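You operate a simulated robot arm through the tools that you are given. There is no shell and no other tool. Be economical: measure what you need, move in short steps, check, and stop when the job is done.

You are at the controls of a simulated robot arm. One attempt, no reset.

JOB
Put the wax block on the white dish.

Only the result counts: the job must be done as asked and must still hold three seconds after the hand-in. Knocking over, shifting, dropping, spilling or breaking anything else fails it.

ROBOT AND FRAMES
A 6-joint arm with a two-finger parallel gripper, fixed in place. Base frame: the origin is at the foot of the arm, x ahead of it, y to its left, z up; the work surface is at about z = 0. Units: cm, rad, N and s.
With the tool pointing down near the work surface it reaches from about 18 to 46 cm from the base axis. Its first joint turns from -1.222 to 1.222 rad. Payload 1.9 kg.
The tool frame sits at the grasp point between the pads (the TCP): z along the fingers, y along the line on which they close. The tips reach 2.3 cm beyond it. Largest opening 9.4 cm; finger width 3.8, thickness 1; the body of the gripper, 5.4 by 9.6 cm, starts 3.9 cm behind the TCP.
Orientation is that of the tool frame in the base frame, as [roll, pitch, yaw] about the fixed x, y, z axes, in that order (R = Rz(yaw) Ry(pitch) Rx(roll)). With the fingers straight down and closing along the base's y, the tool's x points along the base's -x, its y along +y and its z along -z.

CONTROLS
- The arm moves only by the tool send_rows. Its argument "rows" is a list of rows, each a list of 7 numbers: the shift along the tool's x, y, z in units of 20 mm (1.0 is 20 mm), then the turn, a rotation vector about the tool's x, y, z in units of 4 degrees (1.0 is 4 degrees), then the finger opening in cm, from 0 to 9.4. In form: [[dx, dy, dz, ax, ay, az, gripper], ...]. A call has 1 to 20 rows; each row shifts and turns the commanded pose from where the row before left it, along the tool's axes as they then stand. A call with a number of a shift or a turn outside -1 to 1 is refused whole. A row lasts 0.2 s, in which the tool goes at most 5 cm and 0.15 rad; a call with a longer step from one row to the next is refused whole, and so is a gripper value outside its range. A pose out of reach is approached as far as the arm can. The call stops where the force on the tool passes 40 N (or 10 N more than at its start, if that is more) or the arm is blocked; 0.2 s more then pass. Each finger travels about 10.8 cm/s and halts on what it meets, pressing with about 37 N; the grip force reading is that of the motor and also rises with nothing between the fingers. The clock runs only during rows and for 0.2 s after the last one: add rows that do not move to give the fingers time. It gives the time, the measured TCP pose, the force on the tool (base axes), the opening and the grip force at its end, in the units of the frame above (readings bear some noise), and new pictures: "views" is both (left out), scene, wrist or none.
- Cameras (640 x 400 px; columns grow to the right, rows downward): "scene" is fixed at [2.14, 29.25, 43.84]; the picture's right is [-0.96, -0.27, 0.00], its down [-0.15, 0.52, -0.84] and it looks along [0.23, -0.81, -0.54] (base axes); focal length 319 px, centre (320, 200). "wrist" rides on the gripper at [8.6, 1.6, -7.4] in the tool frame; the picture's right is [-0.18, 0.98, 0.00], its down [-0.58, -0.11, -0.81] and it looks along [-0.79, -0.15, 0.59] (tool axes); focal length 243 px, centre (320, 200). There is no depth. A picture from a camera that has moved, and an enlarged one, comes with that camera's place and axes in the base frame and with its lens. The place of the scene camera against the robot may be out by one fixed shift of up to 1.2 cm in any direction.
- zoom(camera, box): a new picture of the part [left, top, right, bottom] of that camera's present view, enlarged. No time passes.
- job_done(): hands the job in; it is judged then, once.

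Work in short steps. Places have to be worked out from the pictures, the camera data and where the tool is seen: move nearer, look again, correct. Check each grasp and each placing, and mend what went wrong. You have 90 turns and 170 pictures in all, those below and enlarged ones among them. Open the gripper and draw the arm clear of the work before you hand the job in, unless the task says otherwise; then end with one line.

The tools are called after "Request:" as name(argument=value, ...) on one line, values as JSON. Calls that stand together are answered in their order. send_rows: Moves the arm, as the interface text tells. Its arguments: {"type":"object","properties":{"rows":{"type":"array","items":{"type":"array","items":{"type":"number"}}},"views":{"type":"string","enum":["both","scene","wrist","none"]}},"required":["rows"]} The other tools are called the same way: zoom (camera, box) takes an enlarged picture of a part of a camera's view; job_done () hands the job in.

At the start:

```text
time: 0.0
eef_pos: [26.9, -15.99, 21.41]
tool_rot: [3.141, 0.002, -3.141]
force: [-0.7, 1.4, 0.0]
grip_width: 9.4
gripper_force: 0.1
```

scene: 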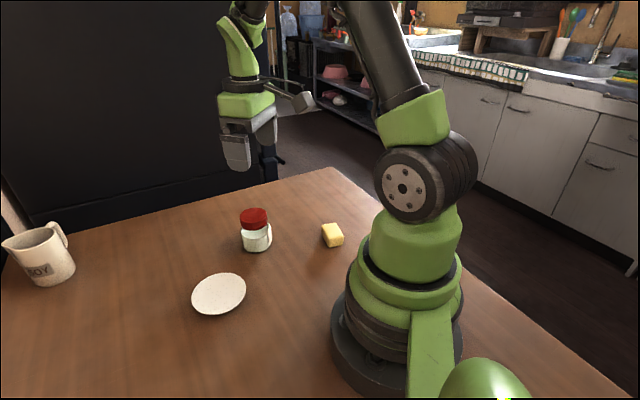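
wrist: 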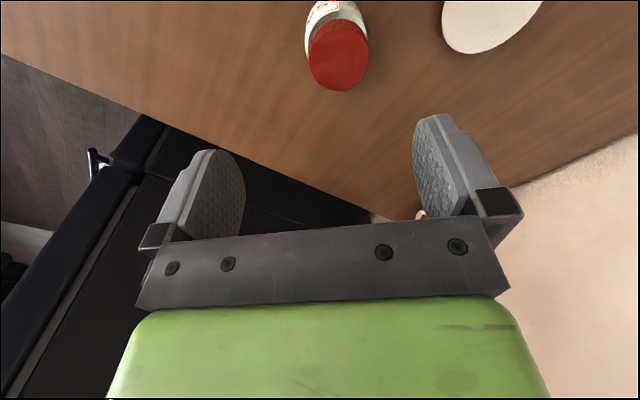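

The block looks to be near (14, -22.5), the dish near (29, -2) and the jar near (28, -15). I'll enlarge the block and the dish to get the block's size and orientation.

Request:
zoom(camera="scene", box=[293, 210, 373, 260])

Request:
zoom(camera="scene", box=[180, 200, 308, 330])

```text
8.00 times, centred on (333, 235) of scene
camera zoom: at [2.14, 29.25, 43.84], right [-0.96, -0.27, 0.0], down [-0.15, 0.52, -0.84], along [0.23, -0.81, -0.54], focal length 2553 px, centre (216, -80)
```

zoom: 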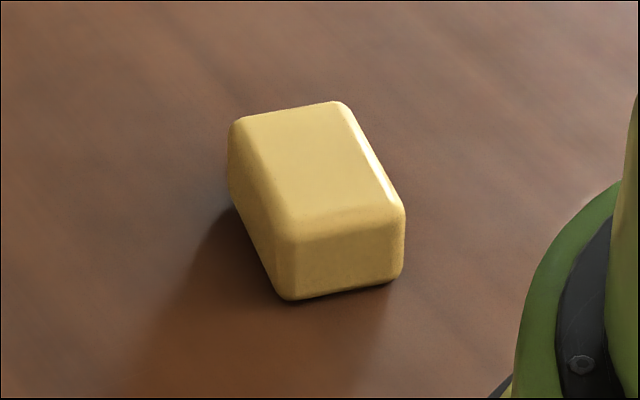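

```text
3.08 times, centred on (244, 265) of scene
camera zoom: at [2.14, 29.25, 43.84], right [-0.96, -0.27, 0.0], down [-0.15, 0.52, -0.84], along [0.23, -0.81, -0.54], focal length 982 px, centre (554, 0)
```

zoom: 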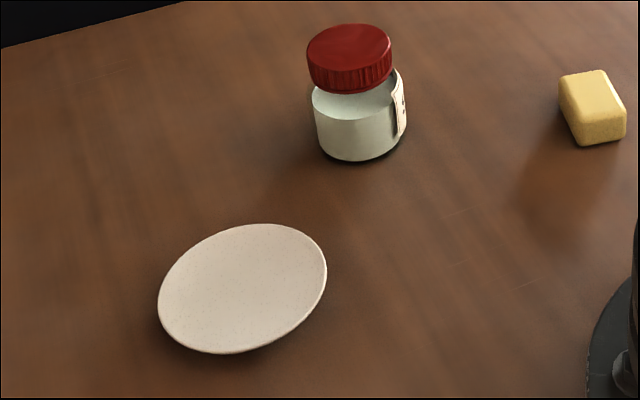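

The block is about 3 x 4.2 cm, centred near (14, -22), with its long axis roughly radial (about -56°). I'll turn the tool -56° about the vertical first, staying high, then shift over the block.

Request:
send_rows(rows=[[0, 0, 0, 0, 0, 1, 9.4], [0, 0, 0, 0, 0, 1, 9.4], [0, 0, 0, 0, 0, 1, 9.4], [0, 0, 0, 0, 0, 1, 9.4], [0, 0, 0, 0, 0, 1, 9.4], [0, 0, 0, 0, 0, 1, 9.4], [0, 0, 0, 0, 0, 1, 9.4], [0, 0, 0, 0, 0, 1, 9.4], [0, 0, 0, 0, 0, 1, 9.4], [0, 0, 0, 0, 0, 1, 9.4], [0, 0, 0, 0, 0, 1, 9.4], [0, 0, 0, 0, 0, 1, 9.4], [0, 0, 0, 0, 0, 1, 9.4], [0, 0, 0, 0, 0, 1, 9.4]], views="none")

Request:
send_rows(rows=[[0.14, -0.88, 0, 0, 0, 0, 9.4], [0.14, -0.88, 0, 0, 0, 0, 9.4], [0.14, -0.88, 0, 0, 0, 0, 9.4], [0.14, -0.88, 0, 0, 0, 0, 9.4], [0.14, -0.88, 0, 0, 0, 0, 9.4], [0.14, -0.88, 0, 0, 0, 0, 9.4], [0.14, -0.88, 0, 0, 0, 0, 9.4], [0.14, -0.88, 0, 0, 0, 0, 9.4], [0, 0, 0, 0, 0, 0, 9.4]])

```text
time: 3.0
eef_pos: [26.89, -15.98, 21.21]
tool_rot: [3.141, -0.002, 2.165]
force: [-0.5, -0.2, 0.7]
grip_width: 9.42
gripper_force: 0.1
```

```text
time: 5.0
eef_pos: [14.09, -22.0, 21.3]
tool_rot: [-3.141, -0.001, 2.164]
force: [0.3, -0.1, 0.4]
grip_width: 9.4
gripper_force: 0.1
camera wrist: at [10.64, -13.79, 28.83], right [0.92, 0.4, 0.0], down [0.23, -0.54, 0.81], along [0.32, -0.74, -0.59], focal length 243 px, centre (320, 200)
```

scene: 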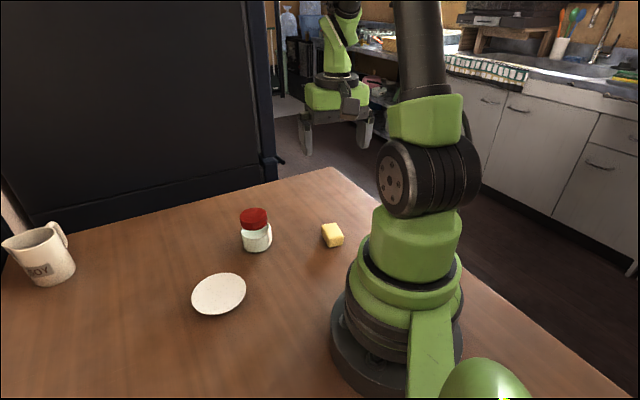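
wrist: 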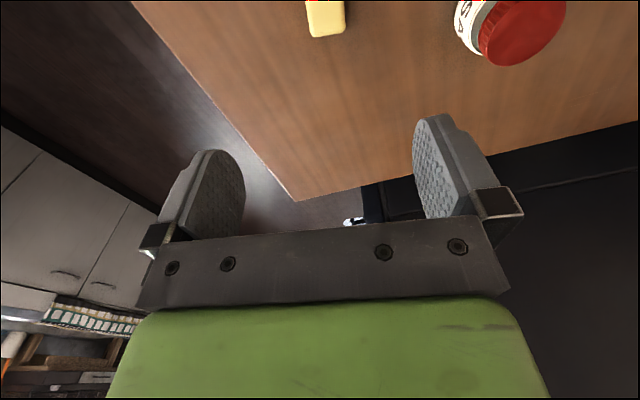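

The wrist view puts the block's centre nearer (14, -20.8), so the scene camera is about 1 cm off. I'll correct toward that and descend to z ≈ 7, where the fingertips are still well above the block.

Request:
send_rows(rows=[[0.2, 0.14, 0.88, 0, 0, 0, 9.4], [0.2, 0.14, 0.88, 0, 0, 0, 9.4], [0, 0, 0.88, 0, 0, 0, 9.4], [0, 0, 0.88, 0, 0, 0, 9.4], [0, 0, 0.88, 0, 0, 0, 9.4], [0, 0, 0.88, 0, 0, 0, 9.4], [0, 0, 0.88, 0, 0, 0, 9.4], [0, 0, 0.88, 0, 0, 0, 9.4], [0, 0, 0, 0, 0, 0, 9.4]])

```text
time: 7.0
eef_pos: [14.01, -21.06, 7.09]
tool_rot: [-3.141, 0.0, 2.163]
force: [-0.5, -0.9, 0.6]
grip_width: 9.4
gripper_force: 0.1
camera wrist: at [10.54, -12.84, 14.61], right [0.92, 0.4, 0.0], down [0.23, -0.54, 0.81], along [0.32, -0.74, -0.59], focal length 243 px, centre (320, 200)
```

scene: 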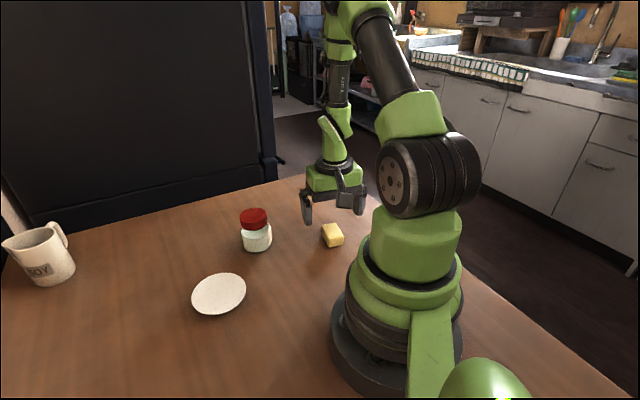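
wrist: 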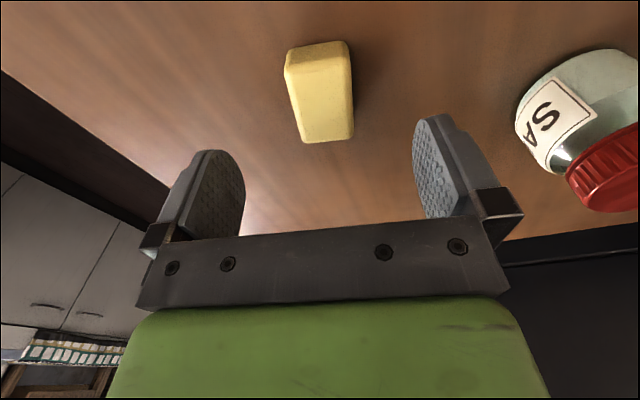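

The block is now clearly in view; I'll enlarge it to place its corners precisely.

Request:
zoom(camera="wrist", box=[240, 30, 400, 150])

```text
3.33 times, centred on (320, 90) of wrist
camera zoom: at [10.54, -12.84, 14.61], right [0.92, 0.4, 0.0], down [0.23, -0.54, 0.81], along [0.32, -0.74, -0.59], focal length 809 px, centre (320, 567)
```

zoom: 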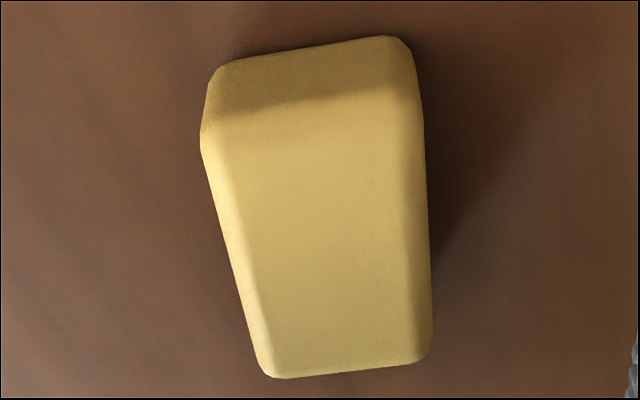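

The block's centre works out to about (13.9, -20.3), with its axis in line with the tool. I'll make a small correction and descend to TCP z ≈ 2.8, with the tips about 0.5 cm above the table.

Request:
send_rows(rows=[[0.32, 0.15, 0, 0, 0, 0, 9.4], [0, 0, 0.5, 0, 0, 0, 9.4], [0, 0, 0.6, 0, 0, 0, 9.4], [0, 0, 0.6, 0, 0, 0, 9.4], [0, 0, 0.45, 0, 0, 0, 9.4], [0, 0, 0, 0, 0, 0, 9.4]])

```text
time: 8.4
eef_pos: [13.99, -20.4, 2.98]
tool_rot: [3.141, -0.001, 2.164]
force: [-0.1, 0.0, -0.3]
grip_width: 9.39
gripper_force: 0.0
camera wrist: at [10.49, -12.07, 10.42], right [0.92, 0.4, 0.0], down [0.23, -0.54, 0.81], along [0.32, -0.74, -0.59], focal length 243 px, centre (320, 200)
```

scene: 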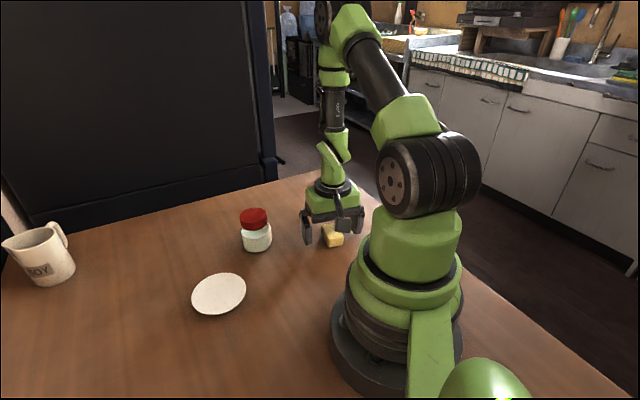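
wrist: 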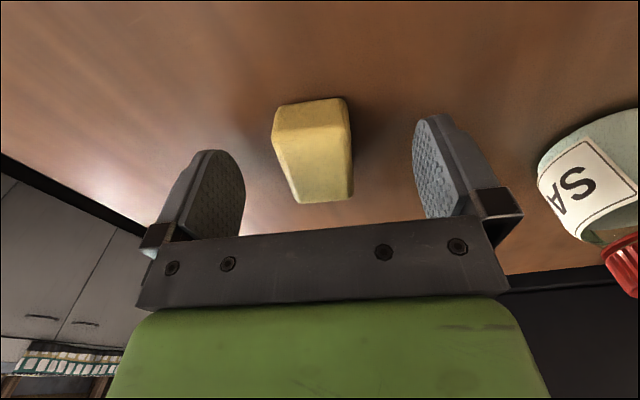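

The block sits between the fingers and the TCP is over its centre. I'll lower 2 mm more and close gradually.

Request:
send_rows(rows=[[0, 0, 0.1, 0, 0, 0, 6], [0, 0, 0, 0, 0, 0, 4], [0, 0, 0, 0, 0, 0, 3], [0, 0, 0, 0, 0, 0, 2], [0, 0, 0, 0, 0, 0, 2], [0, 0, 0, 0, 0, 0, 2]])

```text
time: 9.8
eef_pos: [13.96, -20.22, 2.79]
tool_rot: [3.14, 0.001, 2.165]
force: [-0.7, -0.1, -0.2]
grip_width: 3.29
gripper_force: 36.7
camera wrist: at [10.48, -12.05, 10.25], right [0.92, 0.4, 0.0], down [0.23, -0.54, 0.81], along [0.32, -0.74, -0.59], focal length 243 px, centre (320, 200)
```

scene: 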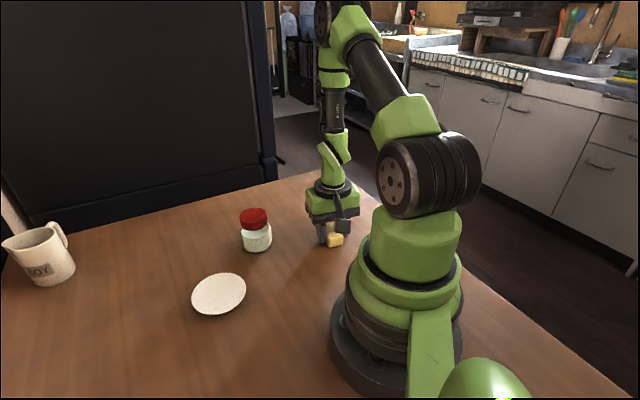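
wrist: 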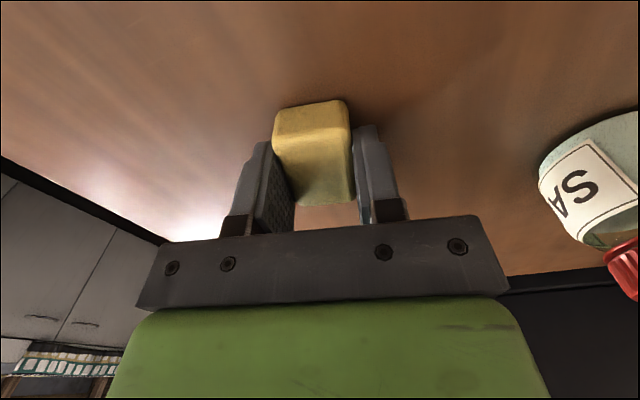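

The grip is firm at 3.3 cm. I'll lift 15 cm straight up.

Request:
send_rows(rows=[[0, 0, -0.3, 0, 0, 0, 2], [0, 0, -0.5, 0, 0, 0, 2], [0, 0, -0.7, 0, 0, 0, 2], [0, 0, -0.7, 0, 0, 0, 2], [0, 0, -0.7, 0, 0, 0, 2], [0, 0, -0.7, 0, 0, 0, 2], [0, 0, -0.7, 0, 0, 0, 2], [0, 0, -0.7, 0, 0, 0, 2], [0, 0, -0.7, 0, 0, 0, 2], [0, 0, -0.7, 0, 0, 0, 2], [0, 0, -0.7, 0, 0, 0, 2], [0, 0, -0.4, 0, 0, 0, 2], [0, 0, 0, 0, 0, 0, 2]])

```text
time: 12.6
eef_pos: [13.74, -20.31, 17.8]
tool_rot: [3.142, -0.001, 2.164]
force: [-0.1, 0.6, 0.0]
grip_width: 3.31
gripper_force: 37.0
camera wrist: at [10.33, -12.19, 25.24], right [0.92, 0.4, 0.0], down [0.23, -0.54, 0.81], along [0.32, -0.74, -0.59], focal length 243 px, centre (320, 200)
```

scene: 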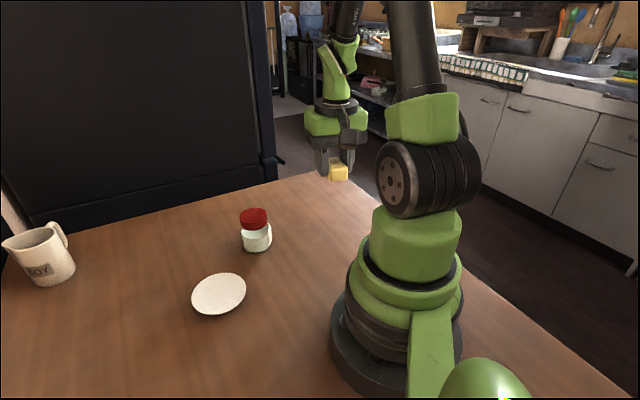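
wrist: 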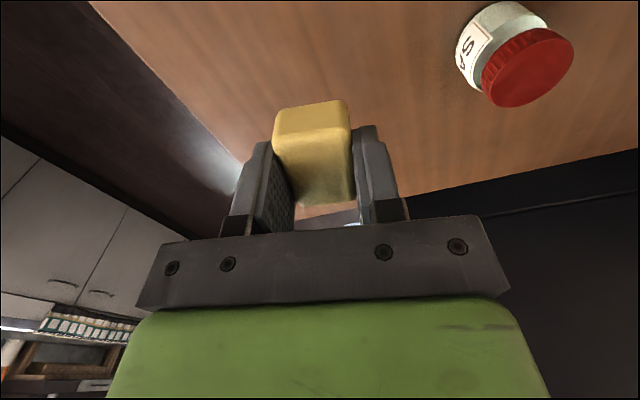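

The block is held at z 17.8. I'll carry it at this height to above the dish (near (28.7, -0.5) after the camera correction), then turn back.

Request:
send_rows(rows=[[0.346, 0.925, 0, 0, 0, 0, 2], [0.346, 0.925, 0, 0, 0, 0, 2], [0.346, 0.925, 0, 0, 0, 0, 2], [0.346, 0.925, 0, 0, 0, 0, 2], [0.346, 0.925, 0, 0, 0, 0, 2], [0.346, 0.925, 0, 0, 0, 0, 2], [0.346, 0.925, 0, 0, 0, 0, 2], [0.346, 0.925, 0, 0, 0, 0, 2], [0.346, 0.925, 0, 0, 0, 0, 2], [0.346, 0.925, 0, 0, 0, 0, 2], [0.346, 0.925, 0, 0, 0, 0, 2], [0.346, 0.925, 0, 0, 0, 0, 2], [0, 0, 0, 0, 0, 0, 2]], views="none")

Request:
send_rows(rows=[[0, 0, 0, 0, 0, -1, 2], [0, 0, 0, 0, 0, -1, 2], [0, 0, 0, 0, 0, -1, 2], [0, 0, 0, 0, 0, -1, 2], [0, 0, 0, 0, 0, -1, 2], [0, 0, 0, 0, 0, -1, 2], [0, 0, 0, 0, 0, -1, 2], [0, 0, 0, 0, 0, -1, 2], [0, 0, 0, 0, 0, -1, 2], [0, 0, 0, 0, 0, -1, 2], [0, 0, 0, 0, 0, -1, 2], [0, 0, 0, 0, 0, -1, 2], [0, 0, 0, 0, 0, -1, 2], [0, 0, 0, 0, 0, -1, 2], [0, 0, 0, 0, 0, 0, 2]])

```text
time: 15.4
eef_pos: [27.64, -0.87, 17.78]
tool_rot: [3.142, 0.0, 2.163]
force: [-0.2, -0.6, -0.9]
grip_width: 3.33
gripper_force: 37.0
```

```text
time: 18.6
eef_pos: [27.76, -1.0, 17.69]
tool_rot: [3.142, -0.001, -3.141]
force: [0.7, 0.3, 0.1]
grip_width: 3.3
gripper_force: 37.3
camera wrist: at [19.1, 0.72, 25.15], right [0.18, 0.98, 0.0], down [0.58, -0.11, 0.81], along [0.79, -0.15, -0.59], focal length 243 px, centre (320, 200)
```

scene: 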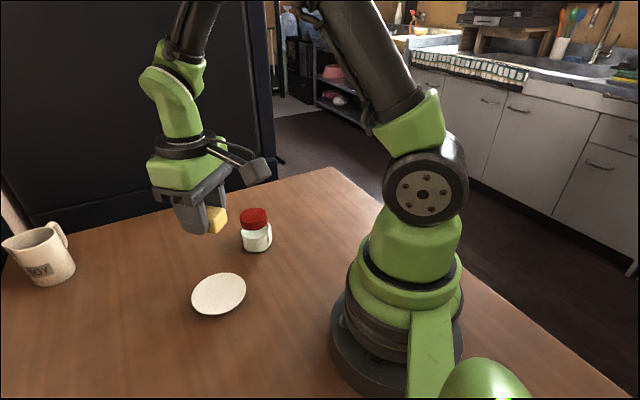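
wrist: 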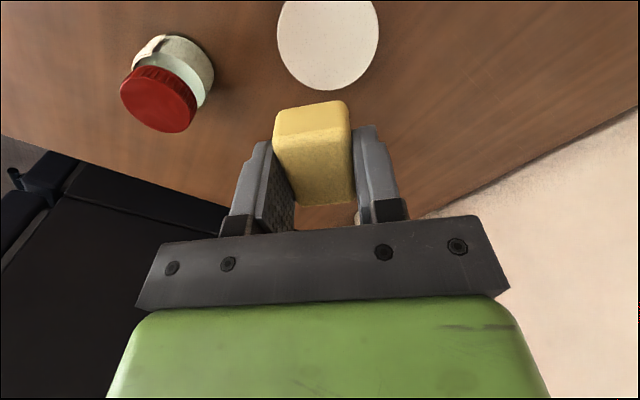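

The wrist view places the dish centre near (28.1, -0.3), radius about 4.5. I'll make a small shift and come down to z ≈ 8 for a closer look.

Request:
send_rows(rows=[[-0.17, 0.33, 0.3, 0, 0, 0, 2], [0, 0, 0.6, 0, 0, 0, 2], [0, 0, 0.7, 0, 0, 0, 2], [0, 0, 0.7, 0, 0, 0, 2], [0, 0, 0.7, 0, 0, 0, 2], [0, 0, 0.7, 0, 0, 0, 2], [0, 0, 0.7, 0, 0, 0, 2], [0, 0, 0.5, 0, 0, 0, 2], [0, 0, 0, 0, 0, 0, 2]])

```text
time: 20.6
eef_pos: [28.07, -0.41, 7.93]
tool_rot: [-3.14, 0.0, 3.14]
force: [0.2, -0.1, -1.7]
grip_width: 3.3
gripper_force: 36.7
camera wrist: at [19.4, 1.37, 15.44], right [0.18, 0.98, 0.0], down [0.58, -0.11, 0.81], along [0.79, -0.15, -0.59], focal length 243 px, centre (320, 200)
```

scene: 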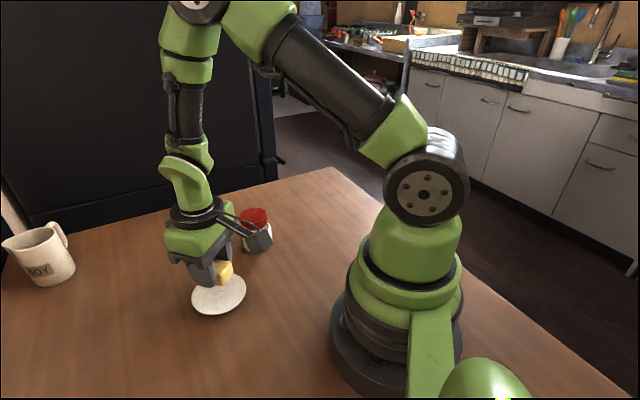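
wrist: 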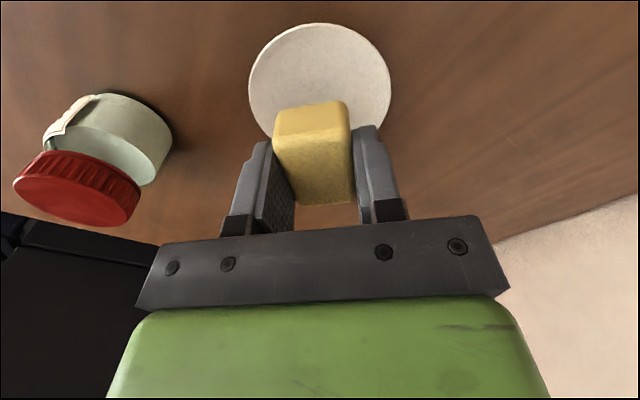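

The dish centre is about (28.2, -0.2), almost under the block. I'll shift 2 mm and lower until the block's bottom is just above the dish.

Request:
send_rows(rows=[[-0.05, 0.1, 0.3, 0, 0, 0, 2], [0, 0, 0.5, 0, 0, 0, 2], [0, 0, 0.5, 0, 0, 0, 2], [0, 0, 0.4, 0, 0, 0, 2], [0, 0, 0.2, 0, 0, 0, 2], [0, 0, 0, 0, 0, 0, 2]])

Request:
zoom(camera="scene", box=[160, 220, 288, 330])

```text
time: 22.0
eef_pos: [28.11, -0.14, 4.22]
tool_rot: [-3.141, 0.004, -3.141]
force: [-1.6, 0.1, 33.3]
grip_width: 3.29
gripper_force: 36.5
camera wrist: at [19.47, 1.57, 11.66], right [0.18, 0.98, 0.0], down [0.58, -0.11, 0.81], along [0.79, -0.15, -0.59], focal length 243 px, centre (320, 200)
```

scene: 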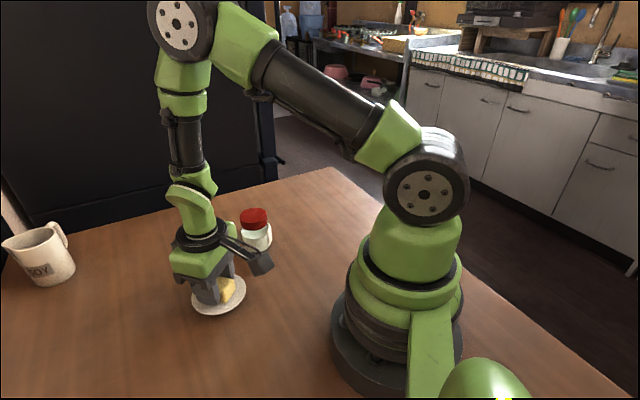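
wrist: 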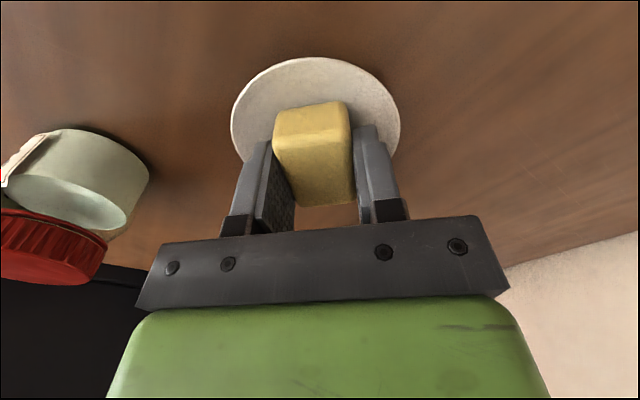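

```text
3.64 times, centred on (224, 275) of scene
camera zoom: at [2.13, 29.25, 43.84], right [-0.96, -0.27, 0.0], down [-0.15, 0.52, -0.84], along [0.23, -0.81, -0.54], focal length 1160 px, centre (669, -73)
```

zoom: 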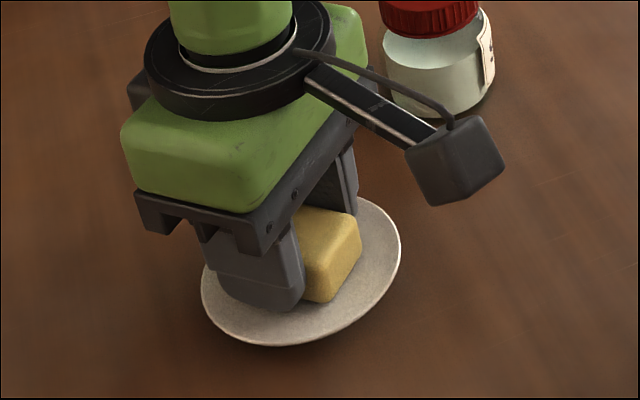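

The block has met the dish and is pressing at 33 N. I'll ease up about 1 mm to relieve the load.

Request:
send_rows(rows=[[0, 0, -0.03, 0, 0, 0, 2], [0, 0, 0, 0, 0, 0, 2]], views="none")

```text
time: 22.6
eef_pos: [28.04, -0.18, 4.23]
tool_rot: [3.141, 0.002, 3.141]
force: [3.8, 1.4, 13.3]
grip_width: 3.33
gripper_force: 37.1
```

Request:
send_rows(rows=[[0, 0, -0.015, 0, 0, 0, 2], [0, 0, 0, 0, 0, 0, 2]], views="wrist")

Request:
zoom(camera="wrist", box=[220, 40, 420, 220])

```text
time: 23.2
eef_pos: [28.03, -0.11, 4.33]
tool_rot: [3.141, -0.002, -3.141]
force: [0.7, -1.9, 5.9]
grip_width: 3.31
gripper_force: 37.3
camera wrist: at [19.37, 1.61, 11.74], right [0.18, 0.98, 0.0], down [0.58, -0.11, 0.81], along [0.79, -0.15, -0.59], focal length 243 px, centre (320, 200)
```

wrist: 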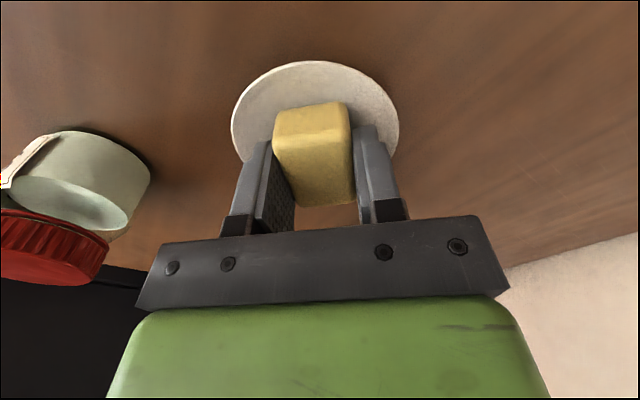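

```text
2.22 times, centred on (320, 130) of wrist
camera zoom: at [19.37, 1.61, 11.74], right [0.18, 0.98, 0.0], down [0.58, -0.11, 0.81], along [0.79, -0.15, -0.59], focal length 539 px, centre (320, 356)
```

zoom: 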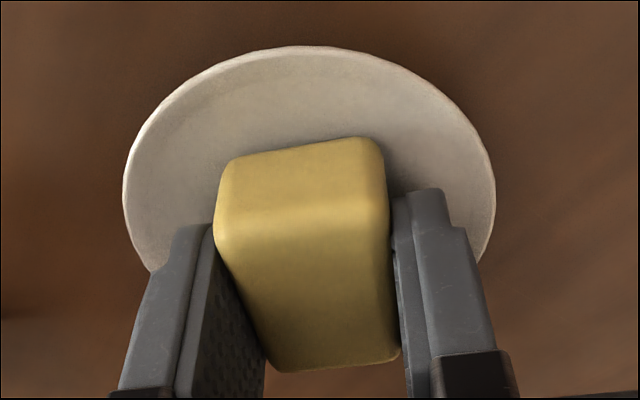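

The contact load is down to about 6 N and the block is well within the dish. I'll open just to 4.6 cm so the fingers stay clear of the rim, then check.

Request:
send_rows(rows=[[0, 0, 0, 0, 0, 0, 3.6], [0, 0, 0, 0, 0, 0, 4.2], [0, 0, 0, 0, 0, 0, 4.6], [0, 0, 0, 0, 0, 0, 4.6]])

```text
time: 24.2
eef_pos: [27.95, -0.15, 4.27]
tool_rot: [-3.14, 0.0, 3.141]
force: [0.3, -0.8, 1.2]
grip_width: 4.59
gripper_force: 0.0
camera wrist: at [19.42, 1.61, 11.74], right [0.18, 0.98, 0.0], down [0.58, -0.11, 0.81], along [0.79, -0.15, -0.59], focal length 243 px, centre (320, 200)
```

scene: 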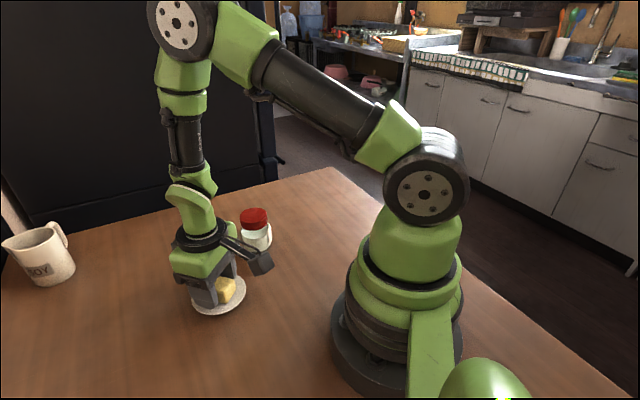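
wrist: 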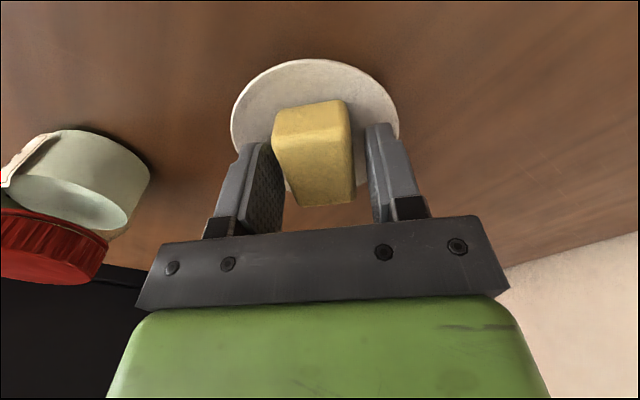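

The block is released and resting on the dish. I'll draw straight up.

Request:
send_rows(rows=[[0, 0, -0.2, 0, 0, 0, 4.6], [0, 0, -0.4, 0, 0, 0, 4.6], [0, 0, -0.6, 0, 0, 0, 5], [0, 0, -0.8, 0, 0, 0, 6], [0, 0, -0.8, 0, 0, 0, 7], [0, 0, -0.8, 0, 0, 0, 7], [0, 0, -0.8, 0, 0, 0, 7], [0, 0, -0.8, 0, 0, 0, 7], [0, 0, -0.8, 0, 0, 0, 7], [0, 0, 0, 0, 0, 0, 7]])

Request:
zoom(camera="scene", box=[160, 220, 288, 330])

```text
time: 26.4
eef_pos: [28.19, -0.03, 16.24]
tool_rot: [-3.141, 0.0, -3.141]
force: [0.0, 1.0, 0.0]
grip_width: 7.02
gripper_force: 0.1
camera wrist: at [19.6, 1.68, 23.8], right [0.18, 0.98, 0.0], down [0.58, -0.11, 0.81], along [0.79, -0.15, -0.59], focal length 243 px, centre (320, 200)
```

scene: 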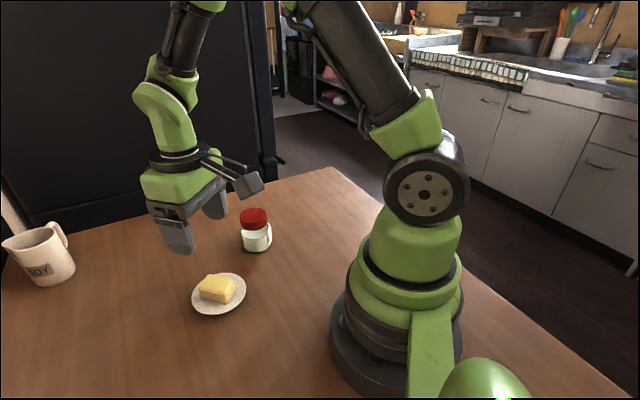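
wrist: 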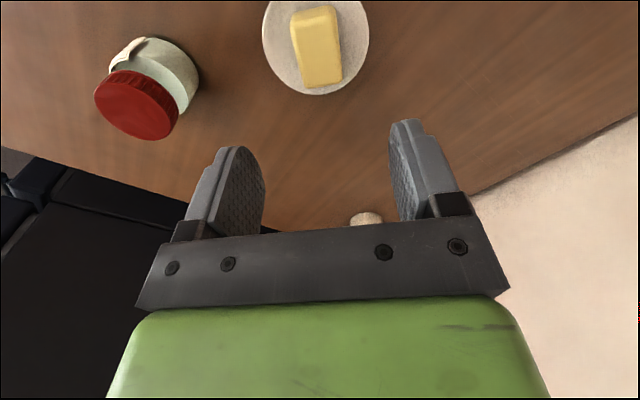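

```text
3.64 times, centred on (224, 275) of scene
camera zoom: at [2.14, 29.25, 43.84], right [-0.96, -0.27, 0.0], down [-0.15, 0.52, -0.84], along [0.23, -0.81, -0.54], focal length 1160 px, centre (669, -73)
```

zoom: 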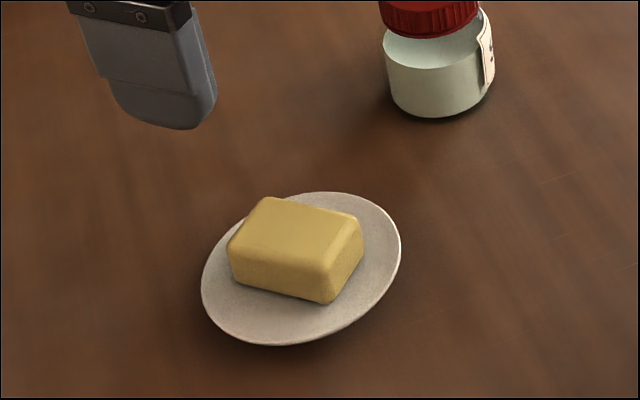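

The block sits flat on the dish, the jar and mug have not moved, and the arm is clear. I'm handing in.

Request:
job_done()

```text
The job is handed in.
```

The wax block is resting flat on the white dish, the gripper is open and the arm is clear; the jar and mug are where they were.
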